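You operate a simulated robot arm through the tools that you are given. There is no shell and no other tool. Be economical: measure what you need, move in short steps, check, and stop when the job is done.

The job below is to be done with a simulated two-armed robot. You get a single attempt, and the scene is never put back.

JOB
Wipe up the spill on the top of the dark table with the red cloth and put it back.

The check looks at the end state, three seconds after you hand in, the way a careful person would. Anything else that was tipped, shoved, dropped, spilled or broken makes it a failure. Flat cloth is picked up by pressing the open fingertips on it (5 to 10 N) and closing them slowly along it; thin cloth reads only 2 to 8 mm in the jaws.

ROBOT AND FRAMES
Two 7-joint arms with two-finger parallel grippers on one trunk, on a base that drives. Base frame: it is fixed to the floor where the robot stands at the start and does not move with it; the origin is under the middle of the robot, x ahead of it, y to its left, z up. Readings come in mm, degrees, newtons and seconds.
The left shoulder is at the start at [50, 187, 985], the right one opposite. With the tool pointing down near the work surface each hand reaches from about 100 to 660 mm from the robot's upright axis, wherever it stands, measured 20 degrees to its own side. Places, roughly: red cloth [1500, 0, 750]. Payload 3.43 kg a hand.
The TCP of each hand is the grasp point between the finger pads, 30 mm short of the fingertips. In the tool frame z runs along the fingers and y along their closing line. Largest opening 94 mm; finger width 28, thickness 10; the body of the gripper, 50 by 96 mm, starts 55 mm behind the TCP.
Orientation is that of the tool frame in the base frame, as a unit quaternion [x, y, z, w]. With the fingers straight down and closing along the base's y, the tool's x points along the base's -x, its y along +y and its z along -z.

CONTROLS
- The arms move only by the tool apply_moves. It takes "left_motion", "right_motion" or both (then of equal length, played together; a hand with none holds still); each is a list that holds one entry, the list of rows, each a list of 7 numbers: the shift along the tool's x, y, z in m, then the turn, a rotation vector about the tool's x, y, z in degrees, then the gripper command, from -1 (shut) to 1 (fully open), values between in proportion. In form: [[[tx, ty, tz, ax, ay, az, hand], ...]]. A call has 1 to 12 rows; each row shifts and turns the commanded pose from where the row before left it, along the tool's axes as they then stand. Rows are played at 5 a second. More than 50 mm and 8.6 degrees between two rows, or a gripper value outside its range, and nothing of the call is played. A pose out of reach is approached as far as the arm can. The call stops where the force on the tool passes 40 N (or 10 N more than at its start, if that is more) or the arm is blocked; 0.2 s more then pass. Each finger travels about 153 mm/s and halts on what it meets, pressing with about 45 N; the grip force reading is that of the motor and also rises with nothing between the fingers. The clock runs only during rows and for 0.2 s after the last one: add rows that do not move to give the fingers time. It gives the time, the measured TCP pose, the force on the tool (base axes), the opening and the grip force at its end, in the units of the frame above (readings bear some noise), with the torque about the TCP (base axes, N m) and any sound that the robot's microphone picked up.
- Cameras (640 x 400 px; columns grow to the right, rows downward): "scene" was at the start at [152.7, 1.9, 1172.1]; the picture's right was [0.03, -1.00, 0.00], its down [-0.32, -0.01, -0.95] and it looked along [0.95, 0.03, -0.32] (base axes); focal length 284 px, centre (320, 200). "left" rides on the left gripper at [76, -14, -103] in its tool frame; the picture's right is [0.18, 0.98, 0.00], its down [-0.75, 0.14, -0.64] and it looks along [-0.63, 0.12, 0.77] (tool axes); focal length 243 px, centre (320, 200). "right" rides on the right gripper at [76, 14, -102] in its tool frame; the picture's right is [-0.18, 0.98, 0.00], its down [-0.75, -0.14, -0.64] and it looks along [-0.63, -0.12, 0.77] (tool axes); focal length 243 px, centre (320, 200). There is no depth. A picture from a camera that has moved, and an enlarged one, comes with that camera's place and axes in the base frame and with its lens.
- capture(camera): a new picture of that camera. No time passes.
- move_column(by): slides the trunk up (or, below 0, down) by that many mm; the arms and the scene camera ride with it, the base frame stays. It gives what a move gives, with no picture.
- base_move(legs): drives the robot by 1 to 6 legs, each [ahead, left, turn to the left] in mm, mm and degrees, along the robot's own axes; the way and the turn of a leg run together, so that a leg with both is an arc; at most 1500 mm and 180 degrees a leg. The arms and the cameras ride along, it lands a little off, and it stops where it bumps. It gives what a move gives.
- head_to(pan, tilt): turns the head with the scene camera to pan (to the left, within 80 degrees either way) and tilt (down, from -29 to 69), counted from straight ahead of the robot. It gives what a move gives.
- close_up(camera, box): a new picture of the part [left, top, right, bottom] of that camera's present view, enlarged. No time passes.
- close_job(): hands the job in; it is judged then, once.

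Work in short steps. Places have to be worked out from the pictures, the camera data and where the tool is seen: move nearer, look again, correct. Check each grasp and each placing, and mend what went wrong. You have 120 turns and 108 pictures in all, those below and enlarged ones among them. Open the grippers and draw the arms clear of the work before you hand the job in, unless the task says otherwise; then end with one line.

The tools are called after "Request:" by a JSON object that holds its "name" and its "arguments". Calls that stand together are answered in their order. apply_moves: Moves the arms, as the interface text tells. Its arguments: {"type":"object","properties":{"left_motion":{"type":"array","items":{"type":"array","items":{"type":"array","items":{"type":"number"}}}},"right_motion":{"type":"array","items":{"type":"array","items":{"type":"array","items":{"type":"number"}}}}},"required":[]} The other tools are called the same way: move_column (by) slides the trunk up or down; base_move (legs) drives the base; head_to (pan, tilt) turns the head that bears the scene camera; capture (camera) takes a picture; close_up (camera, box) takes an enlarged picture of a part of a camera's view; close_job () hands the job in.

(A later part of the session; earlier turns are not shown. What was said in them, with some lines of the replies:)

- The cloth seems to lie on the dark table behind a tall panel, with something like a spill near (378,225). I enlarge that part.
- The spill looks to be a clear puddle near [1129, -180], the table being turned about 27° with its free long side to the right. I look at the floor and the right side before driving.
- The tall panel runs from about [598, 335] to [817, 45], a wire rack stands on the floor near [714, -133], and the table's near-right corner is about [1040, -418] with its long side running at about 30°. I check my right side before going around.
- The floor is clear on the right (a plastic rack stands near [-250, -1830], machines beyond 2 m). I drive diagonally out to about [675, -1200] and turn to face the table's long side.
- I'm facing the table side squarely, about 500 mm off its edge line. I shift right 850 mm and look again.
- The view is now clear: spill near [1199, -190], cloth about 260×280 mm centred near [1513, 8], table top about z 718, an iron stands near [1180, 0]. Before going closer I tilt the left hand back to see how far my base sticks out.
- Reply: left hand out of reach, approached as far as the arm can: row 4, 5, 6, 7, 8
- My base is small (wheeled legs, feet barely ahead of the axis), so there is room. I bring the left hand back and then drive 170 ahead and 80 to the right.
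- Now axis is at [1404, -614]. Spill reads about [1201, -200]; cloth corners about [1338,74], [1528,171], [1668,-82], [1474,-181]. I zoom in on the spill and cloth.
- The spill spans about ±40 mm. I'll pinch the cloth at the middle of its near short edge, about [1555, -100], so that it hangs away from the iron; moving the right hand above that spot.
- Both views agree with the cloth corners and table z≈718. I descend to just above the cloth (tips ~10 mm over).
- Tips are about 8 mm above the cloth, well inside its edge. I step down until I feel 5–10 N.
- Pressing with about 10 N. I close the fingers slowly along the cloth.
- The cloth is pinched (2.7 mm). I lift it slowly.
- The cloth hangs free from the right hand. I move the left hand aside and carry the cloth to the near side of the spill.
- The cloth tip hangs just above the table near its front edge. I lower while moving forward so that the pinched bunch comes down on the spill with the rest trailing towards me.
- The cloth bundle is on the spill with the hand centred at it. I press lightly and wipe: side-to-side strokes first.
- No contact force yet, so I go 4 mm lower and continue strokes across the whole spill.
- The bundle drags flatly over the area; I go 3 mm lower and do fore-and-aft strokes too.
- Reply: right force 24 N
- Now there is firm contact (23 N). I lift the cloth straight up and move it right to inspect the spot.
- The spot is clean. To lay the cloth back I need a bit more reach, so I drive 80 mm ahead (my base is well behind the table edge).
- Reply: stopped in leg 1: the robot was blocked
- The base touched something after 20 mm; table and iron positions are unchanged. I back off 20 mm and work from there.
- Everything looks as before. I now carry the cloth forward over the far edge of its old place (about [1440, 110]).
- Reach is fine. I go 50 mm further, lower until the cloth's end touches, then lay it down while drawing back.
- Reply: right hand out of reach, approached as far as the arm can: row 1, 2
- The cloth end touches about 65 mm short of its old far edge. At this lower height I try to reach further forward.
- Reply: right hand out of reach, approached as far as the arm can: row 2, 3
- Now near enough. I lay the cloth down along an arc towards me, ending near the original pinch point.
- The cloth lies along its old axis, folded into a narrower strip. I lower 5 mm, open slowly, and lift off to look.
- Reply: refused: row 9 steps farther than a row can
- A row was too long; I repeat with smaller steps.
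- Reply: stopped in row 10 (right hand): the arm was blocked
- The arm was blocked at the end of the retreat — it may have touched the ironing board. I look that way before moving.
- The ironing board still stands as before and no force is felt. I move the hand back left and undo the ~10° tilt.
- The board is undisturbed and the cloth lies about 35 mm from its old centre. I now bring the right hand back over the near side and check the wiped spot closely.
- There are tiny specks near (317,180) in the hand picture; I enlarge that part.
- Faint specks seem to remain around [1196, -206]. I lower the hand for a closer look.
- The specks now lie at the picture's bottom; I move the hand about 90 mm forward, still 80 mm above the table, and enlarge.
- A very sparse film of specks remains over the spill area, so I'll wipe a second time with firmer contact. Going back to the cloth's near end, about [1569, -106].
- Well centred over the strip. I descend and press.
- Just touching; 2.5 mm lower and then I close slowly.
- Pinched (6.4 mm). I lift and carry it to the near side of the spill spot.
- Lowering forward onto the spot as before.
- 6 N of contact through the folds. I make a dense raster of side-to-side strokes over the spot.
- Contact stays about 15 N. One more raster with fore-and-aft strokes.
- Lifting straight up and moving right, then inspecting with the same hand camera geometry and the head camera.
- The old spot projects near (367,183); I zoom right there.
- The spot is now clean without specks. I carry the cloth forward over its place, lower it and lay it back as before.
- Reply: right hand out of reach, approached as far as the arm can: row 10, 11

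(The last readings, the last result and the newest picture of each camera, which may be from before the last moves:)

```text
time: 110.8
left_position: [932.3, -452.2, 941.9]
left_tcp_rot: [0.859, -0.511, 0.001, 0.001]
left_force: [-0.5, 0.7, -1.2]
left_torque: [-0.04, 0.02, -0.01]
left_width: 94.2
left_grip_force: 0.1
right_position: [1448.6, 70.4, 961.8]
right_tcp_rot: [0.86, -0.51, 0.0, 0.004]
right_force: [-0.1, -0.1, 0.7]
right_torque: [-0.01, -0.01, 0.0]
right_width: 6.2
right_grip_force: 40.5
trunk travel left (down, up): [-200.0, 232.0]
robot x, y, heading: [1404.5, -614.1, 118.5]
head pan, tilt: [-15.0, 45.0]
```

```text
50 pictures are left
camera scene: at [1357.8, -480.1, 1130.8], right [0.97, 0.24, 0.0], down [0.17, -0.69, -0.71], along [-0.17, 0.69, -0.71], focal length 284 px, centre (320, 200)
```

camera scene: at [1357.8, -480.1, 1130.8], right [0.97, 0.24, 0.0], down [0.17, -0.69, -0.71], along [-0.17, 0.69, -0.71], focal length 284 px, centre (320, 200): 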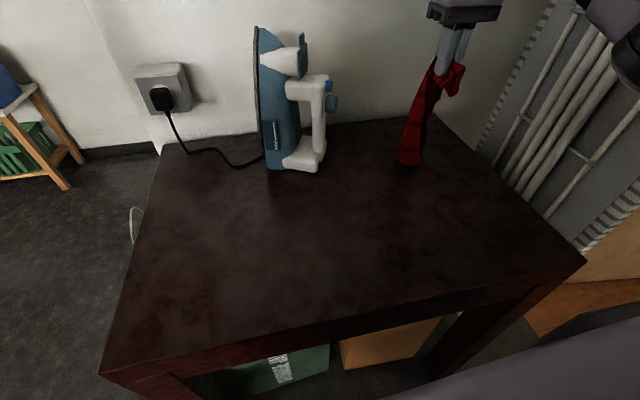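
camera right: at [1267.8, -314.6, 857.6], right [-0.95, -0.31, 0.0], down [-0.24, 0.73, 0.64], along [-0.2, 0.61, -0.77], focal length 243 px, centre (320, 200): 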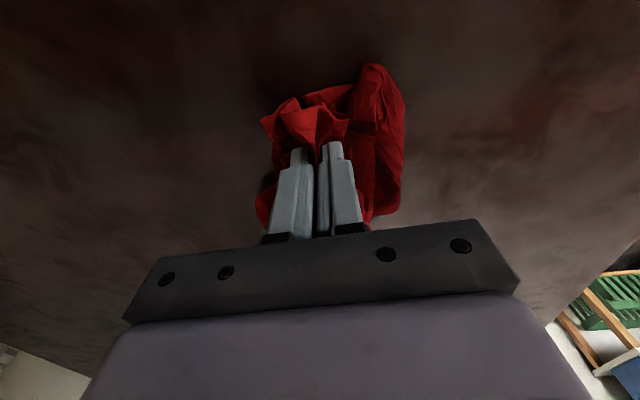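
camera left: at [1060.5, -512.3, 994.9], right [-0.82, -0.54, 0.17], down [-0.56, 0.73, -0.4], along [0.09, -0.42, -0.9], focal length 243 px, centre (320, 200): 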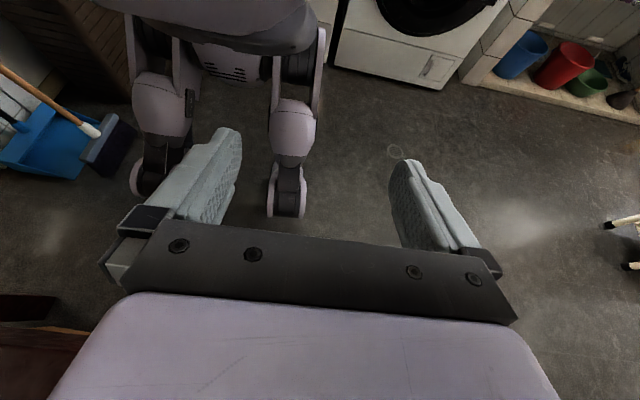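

The end touches down near the old far edge. Laying along the arc now.

Request:
{"name": "apply_moves", "arguments": {"right_motion": [[[0.032, -0.001, 0.0025, 0, 0, 0, -1], [0.031, -0.001, 0.0075, 0, 0, 0, -1], [0.029, -0.001, 0.012, 0, 0, 0, -1], [0.027, -0.001, 0.017, 0, 0, 0, -1], [0.024, -0.001, 0.021, 0, 0, 0, -1], [0.02, -0.001, 0.024, 0, 0, 0, -1], [0.016, -0.001, 0.027, 0, 0, 0, -1], [0.012, -0.001, 0.029, 0, 0, 0, -1], [0.007, -0.001, 0.03, 0, 0, 0, -1], [0.002, 0, 0.032, 0, 0, 0, -1], [0, 0, 0, 0, 0, 0, -1]]]}}

Request:
{"name": "capture", "arguments": {"camera": "scene"}}

```text
time: 113.2
left_position: [933.2, -452.7, 942.2]
left_tcp_rot: [0.86, -0.511, 0.0, 0.0]
left_force: [0.0, -0.3, 0.7]
left_torque: [0.0, 0.01, -0.01]
left_width: 93.8
left_grip_force: 0.1
right_position: [1551.3, -99.2, 761.1]
right_tcp_rot: [0.86, -0.51, -0.001, 0.002]
right_force: [-0.3, -0.7, -0.5]
right_torque: [-0.01, -0.03, 0.03]
right_width: 6.1
right_grip_force: 39.9
trunk travel left (down, up): [-200.0, 232.0]
robot x, y, heading: [1405.5, -606.6, 118.6]
head pan, tilt: [-15.0, 45.0]
```

```text
49 pictures are left
camera scene: at [1357.9, -480.1, 1130.8], right [0.97, 0.23, 0.0], down [0.17, -0.69, -0.71], along [-0.17, 0.69, -0.71], focal length 284 px, centre (320, 200)
```

scene: 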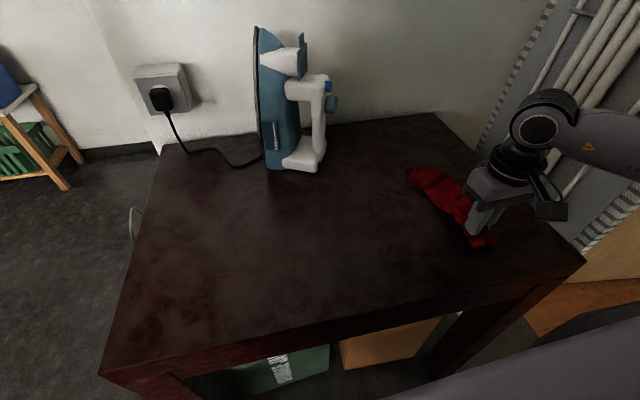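

The cloth lies along its old place. I lower 5 mm, open slowly, lift straight up and withdraw to the left and near (away from the ironing board).

Request:
{"name": "apply_moves", "arguments": {"right_motion": [[[0, 0, 0.005, 0, 0, 0, -1], [0, 0, 0, 0, 0, 0, -0.8], [0, 0, 0, 0, 0, 0, -0.6], [0, 0, 0, 0, 0, 0, -0.4], [0, 0, -0.01, 0, 0, 0, -0.4], [0, 0, -0.03, 0, 0, 0, -0.4], [0, 0, -0.04, 0, 0, 0, -0.4], [0, 0, -0.04, 0, 0, 0, 0], [0.01, 0.02, -0.04, 0, 0, 0, 0], [0.01, 0.04, 0, 0, 0, 0, 0], [0.01, 0.04, 0, 0, 0, 0, 0], [0.01, 0.04, 0, 0, 0, 0, 0]]]}}

Request:
{"name": "capture", "arguments": {"camera": "scene"}}

Request:
{"name": "close_up", "arguments": {"camera": "scene", "box": [340, 130, 560, 290]}}

```text
time: 115.8
left_position: [931.5, -453.0, 941.6]
left_tcp_rot: [0.86, -0.511, 0.001, 0.001]
left_force: [0.3, 0.1, -0.9]
left_torque: [0.01, 0.01, -0.02]
left_width: 94.2
left_grip_force: 0.0
right_position: [1448.7, -202.9, 914.3]
right_tcp_rot: [0.86, -0.51, 0.0, 0.002]
right_force: [0.2, -0.6, 0.0]
right_torque: [-0.05, 0.03, -0.04]
right_width: 46.8
right_grip_force: 0.0
trunk travel left (down, up): [-200.0, 232.0]
robot x, y, heading: [1405.3, -609.0, 118.7]
head pan, tilt: [-15.0, 45.0]
```

```text
48 pictures are left
camera scene: at [1357.7, -480.2, 1130.8], right [0.97, 0.23, 0.0], down [0.17, -0.69, -0.71], along [-0.17, 0.69, -0.71], focal length 284 px, centre (320, 200)
```

scene: 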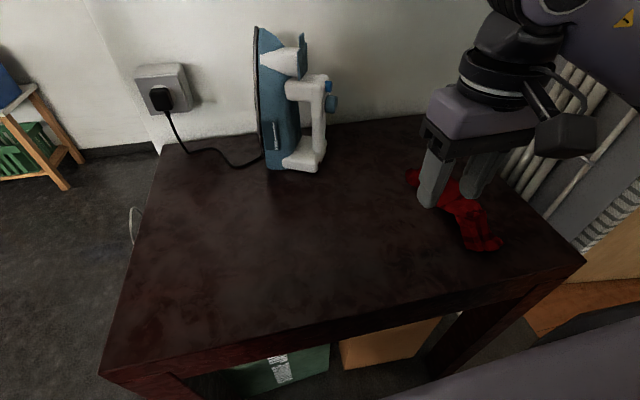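

```text
2.50 times, centred on (450, 210) of scene
camera zoom: at [1357.7, -480.2, 1130.8], right [0.97, 0.23, 0.0], down [0.17, -0.69, -0.71], along [-0.17, 0.69, -0.71], focal length 709 px, centre (-5, 175)
```

zoom: 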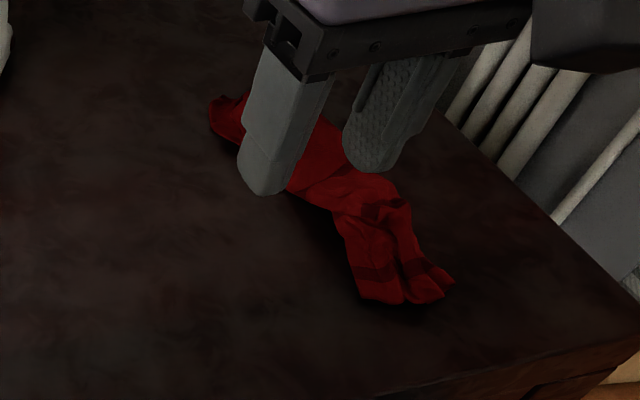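

The cloth lies within its old footprint, centre about 35 mm from before. I pull the right arm clear and back the base away from the table.

Request:
{"name": "apply_moves", "arguments": {"right_motion": [[[0.02, 0.03, -0.02, 0, 0, 0, 0.5], [0.03, 0.03, 0, 0, 0, 0, 1], [0.03, 0.03, 0, 0, 0, 0, 1], [0.03, 0.0, 0, 0, 0, 0, 1]]]}}

Request:
{"name": "base_move", "arguments": {"legs": [[-250, 0, 0]]}}

Request:
{"name": "capture", "arguments": {"camera": "scene"}}

Request:
{"name": "close_up", "arguments": {"camera": "scene", "box": [220, 80, 540, 280]}}

```text
time: 116.8
left_position: [931.6, -452.1, 941.8]
left_tcp_rot: [0.86, -0.511, 0.001, 0.0]
left_force: [0.6, 0.5, -0.6]
left_torque: [0.01, 0.01, -0.01]
left_width: 94.2
left_grip_force: 0.1
right_position: [1414.7, -322.5, 937.0]
right_tcp_rot: [0.857, -0.515, 0.0, -0.001]
right_force: [-3.9, 16.4, -1.8]
right_torque: [-1.75, -0.38, 0.33]
right_width: 94.1
right_grip_force: 0.2
trunk travel left (down, up): [-200.0, 232.0]
robot x, y, heading: [1402.5, -611.7, 118.7]
head pan, tilt: [-15.0, 45.0]
stopped in row 4 (right hand): the force on the tool passed its limit at 125 N (the readings are from after the stop); the commanded pose is now the measured one
```

```text
time: 118.6
left_position: [1052.1, -677.1, 942.0]
left_tcp_rot: [0.861, -0.509, 0.001, 0.001]
left_force: [0.2, 0.0, -0.4]
left_torque: [-0.02, 0.02, -0.01]
left_width: 94.0
left_grip_force: 0.0
right_position: [1535.3, -544.7, 938.0]
right_tcp_rot: [0.858, -0.514, 0.0, -0.001]
right_force: [-14.6, 35.5, -4.1]
right_torque: [-3.56, -1.48, -0.05]
right_width: 93.9
right_grip_force: 0.0
trunk travel left (down, up): [-200.0, 232.0]
robot x, y, heading: [1524.7, -834.8, 118.9]
head pan, tilt: [-15.0, 45.0]
```

```text
46 pictures are left
camera scene: at [1478.6, -701.8, 1130.8], right [0.97, 0.24, 0.0], down [0.17, -0.69, -0.71], along [-0.17, 0.69, -0.71], focal length 284 px, centre (320, 200)
```

scene: 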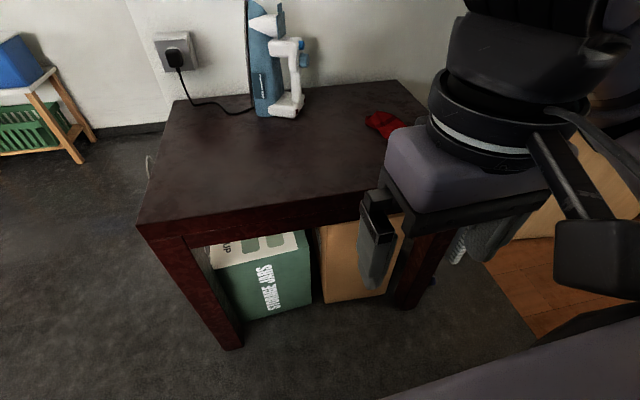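

```text
2.00 times, centred on (380, 180) of scene
camera zoom: at [1478.6, -701.8, 1130.8], right [0.97, 0.24, 0.0], down [0.17, -0.69, -0.71], along [-0.17, 0.69, -0.71], focal length 567 px, centre (200, 240)
```

zoom: 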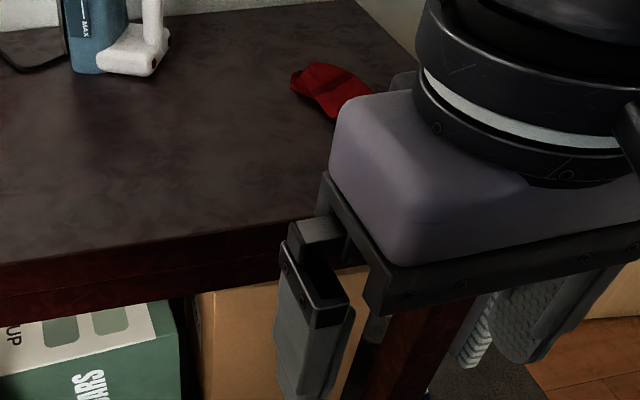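

The hand had come against my own body; I move it forward 80 mm to relieve that, then look at the whole table.

Request:
{"name": "apply_moves", "arguments": {"right_motion": [[[-0.02, 0, 0, 0, 0, 0, 1], [-0.03, -0.02, 0, 0, 0, 0, 1], [-0.03, -0.04, 0, 0, 0, 0, 1], [0, -0.04, 0, 0, 0, 0, 1], [0, -0.04, 0, 0, 0, 0, 1], [0, 0, 0, 0, 0, 0, 1]]]}}

Request:
{"name": "head_to", "arguments": {"pan": -10, "tilt": 35}}

Request:
{"name": "capture", "arguments": {"camera": "scene"}}

```text
time: 120.0
left_position: [1053.0, -675.5, 941.6]
left_tcp_rot: [0.861, -0.509, 0.001, 0.0]
left_force: [0.0, -0.2, -0.1]
left_torque: [0.01, -0.03, 0.02]
left_width: 94.1
left_grip_force: 0.0
right_position: [1622.3, -405.3, 939.9]
right_tcp_rot: [0.858, -0.513, 0.0, 0.0]
right_force: [0.2, -0.1, -0.6]
right_torque: [-0.02, 0.01, 0.0]
right_width: 94.2
right_grip_force: 0.1
trunk travel left (down, up): [-200.0, 232.0]
robot x, y, heading: [1523.6, -831.7, 118.9]
head pan, tilt: [-15.0, 45.0]
```

```text
time: 120.7
left_position: [1051.6, -675.6, 941.0]
left_tcp_rot: [0.861, -0.509, 0.001, 0.0]
left_force: [-0.1, -0.4, 1.0]
left_torque: [0.01, 0.01, -0.02]
left_width: 94.1
left_grip_force: 0.1
right_position: [1620.9, -404.5, 940.6]
right_tcp_rot: [0.858, -0.514, -0.001, -0.002]
right_force: [-0.3, -0.1, 0.4]
right_torque: [0.0, -0.01, -0.03]
right_width: 93.9
right_grip_force: 0.0
trunk travel left (down, up): [-200.0, 232.0]
robot x, y, heading: [1524.5, -833.3, 119.0]
head pan, tilt: [-10.0, 35.0]
```

```text
44 pictures are left
camera scene: at [1469.6, -697.4, 1145.6], right [0.95, 0.32, 0.0], down [0.18, -0.54, -0.82], along [-0.26, 0.78, -0.57], focal length 284 px, centre (320, 200)
```

scene: 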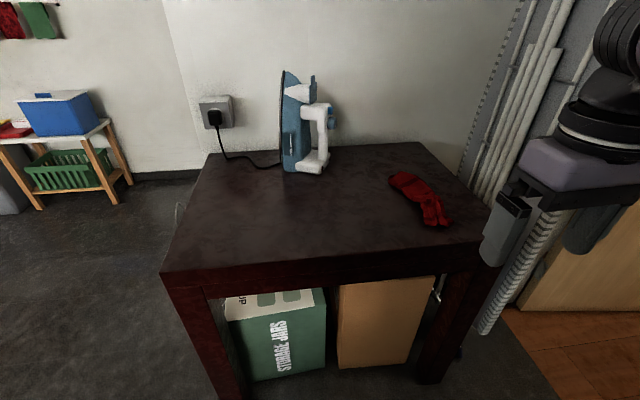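

The table top is clean and dry, and the iron, ironing board and boxes stand as before. The cloth is back in its place, and both grippers are open and clear.

Request:
{"name": "close_job", "arguments": {}}

```text
The job is handed in.
```

I wiped up the spill with the red cloth and put the cloth back in its place on the dark table, bunched rather than flat and about 35 mm from where it started. I saw nothing tipped or moved, though the base touched something when I drove closer and I backed off.
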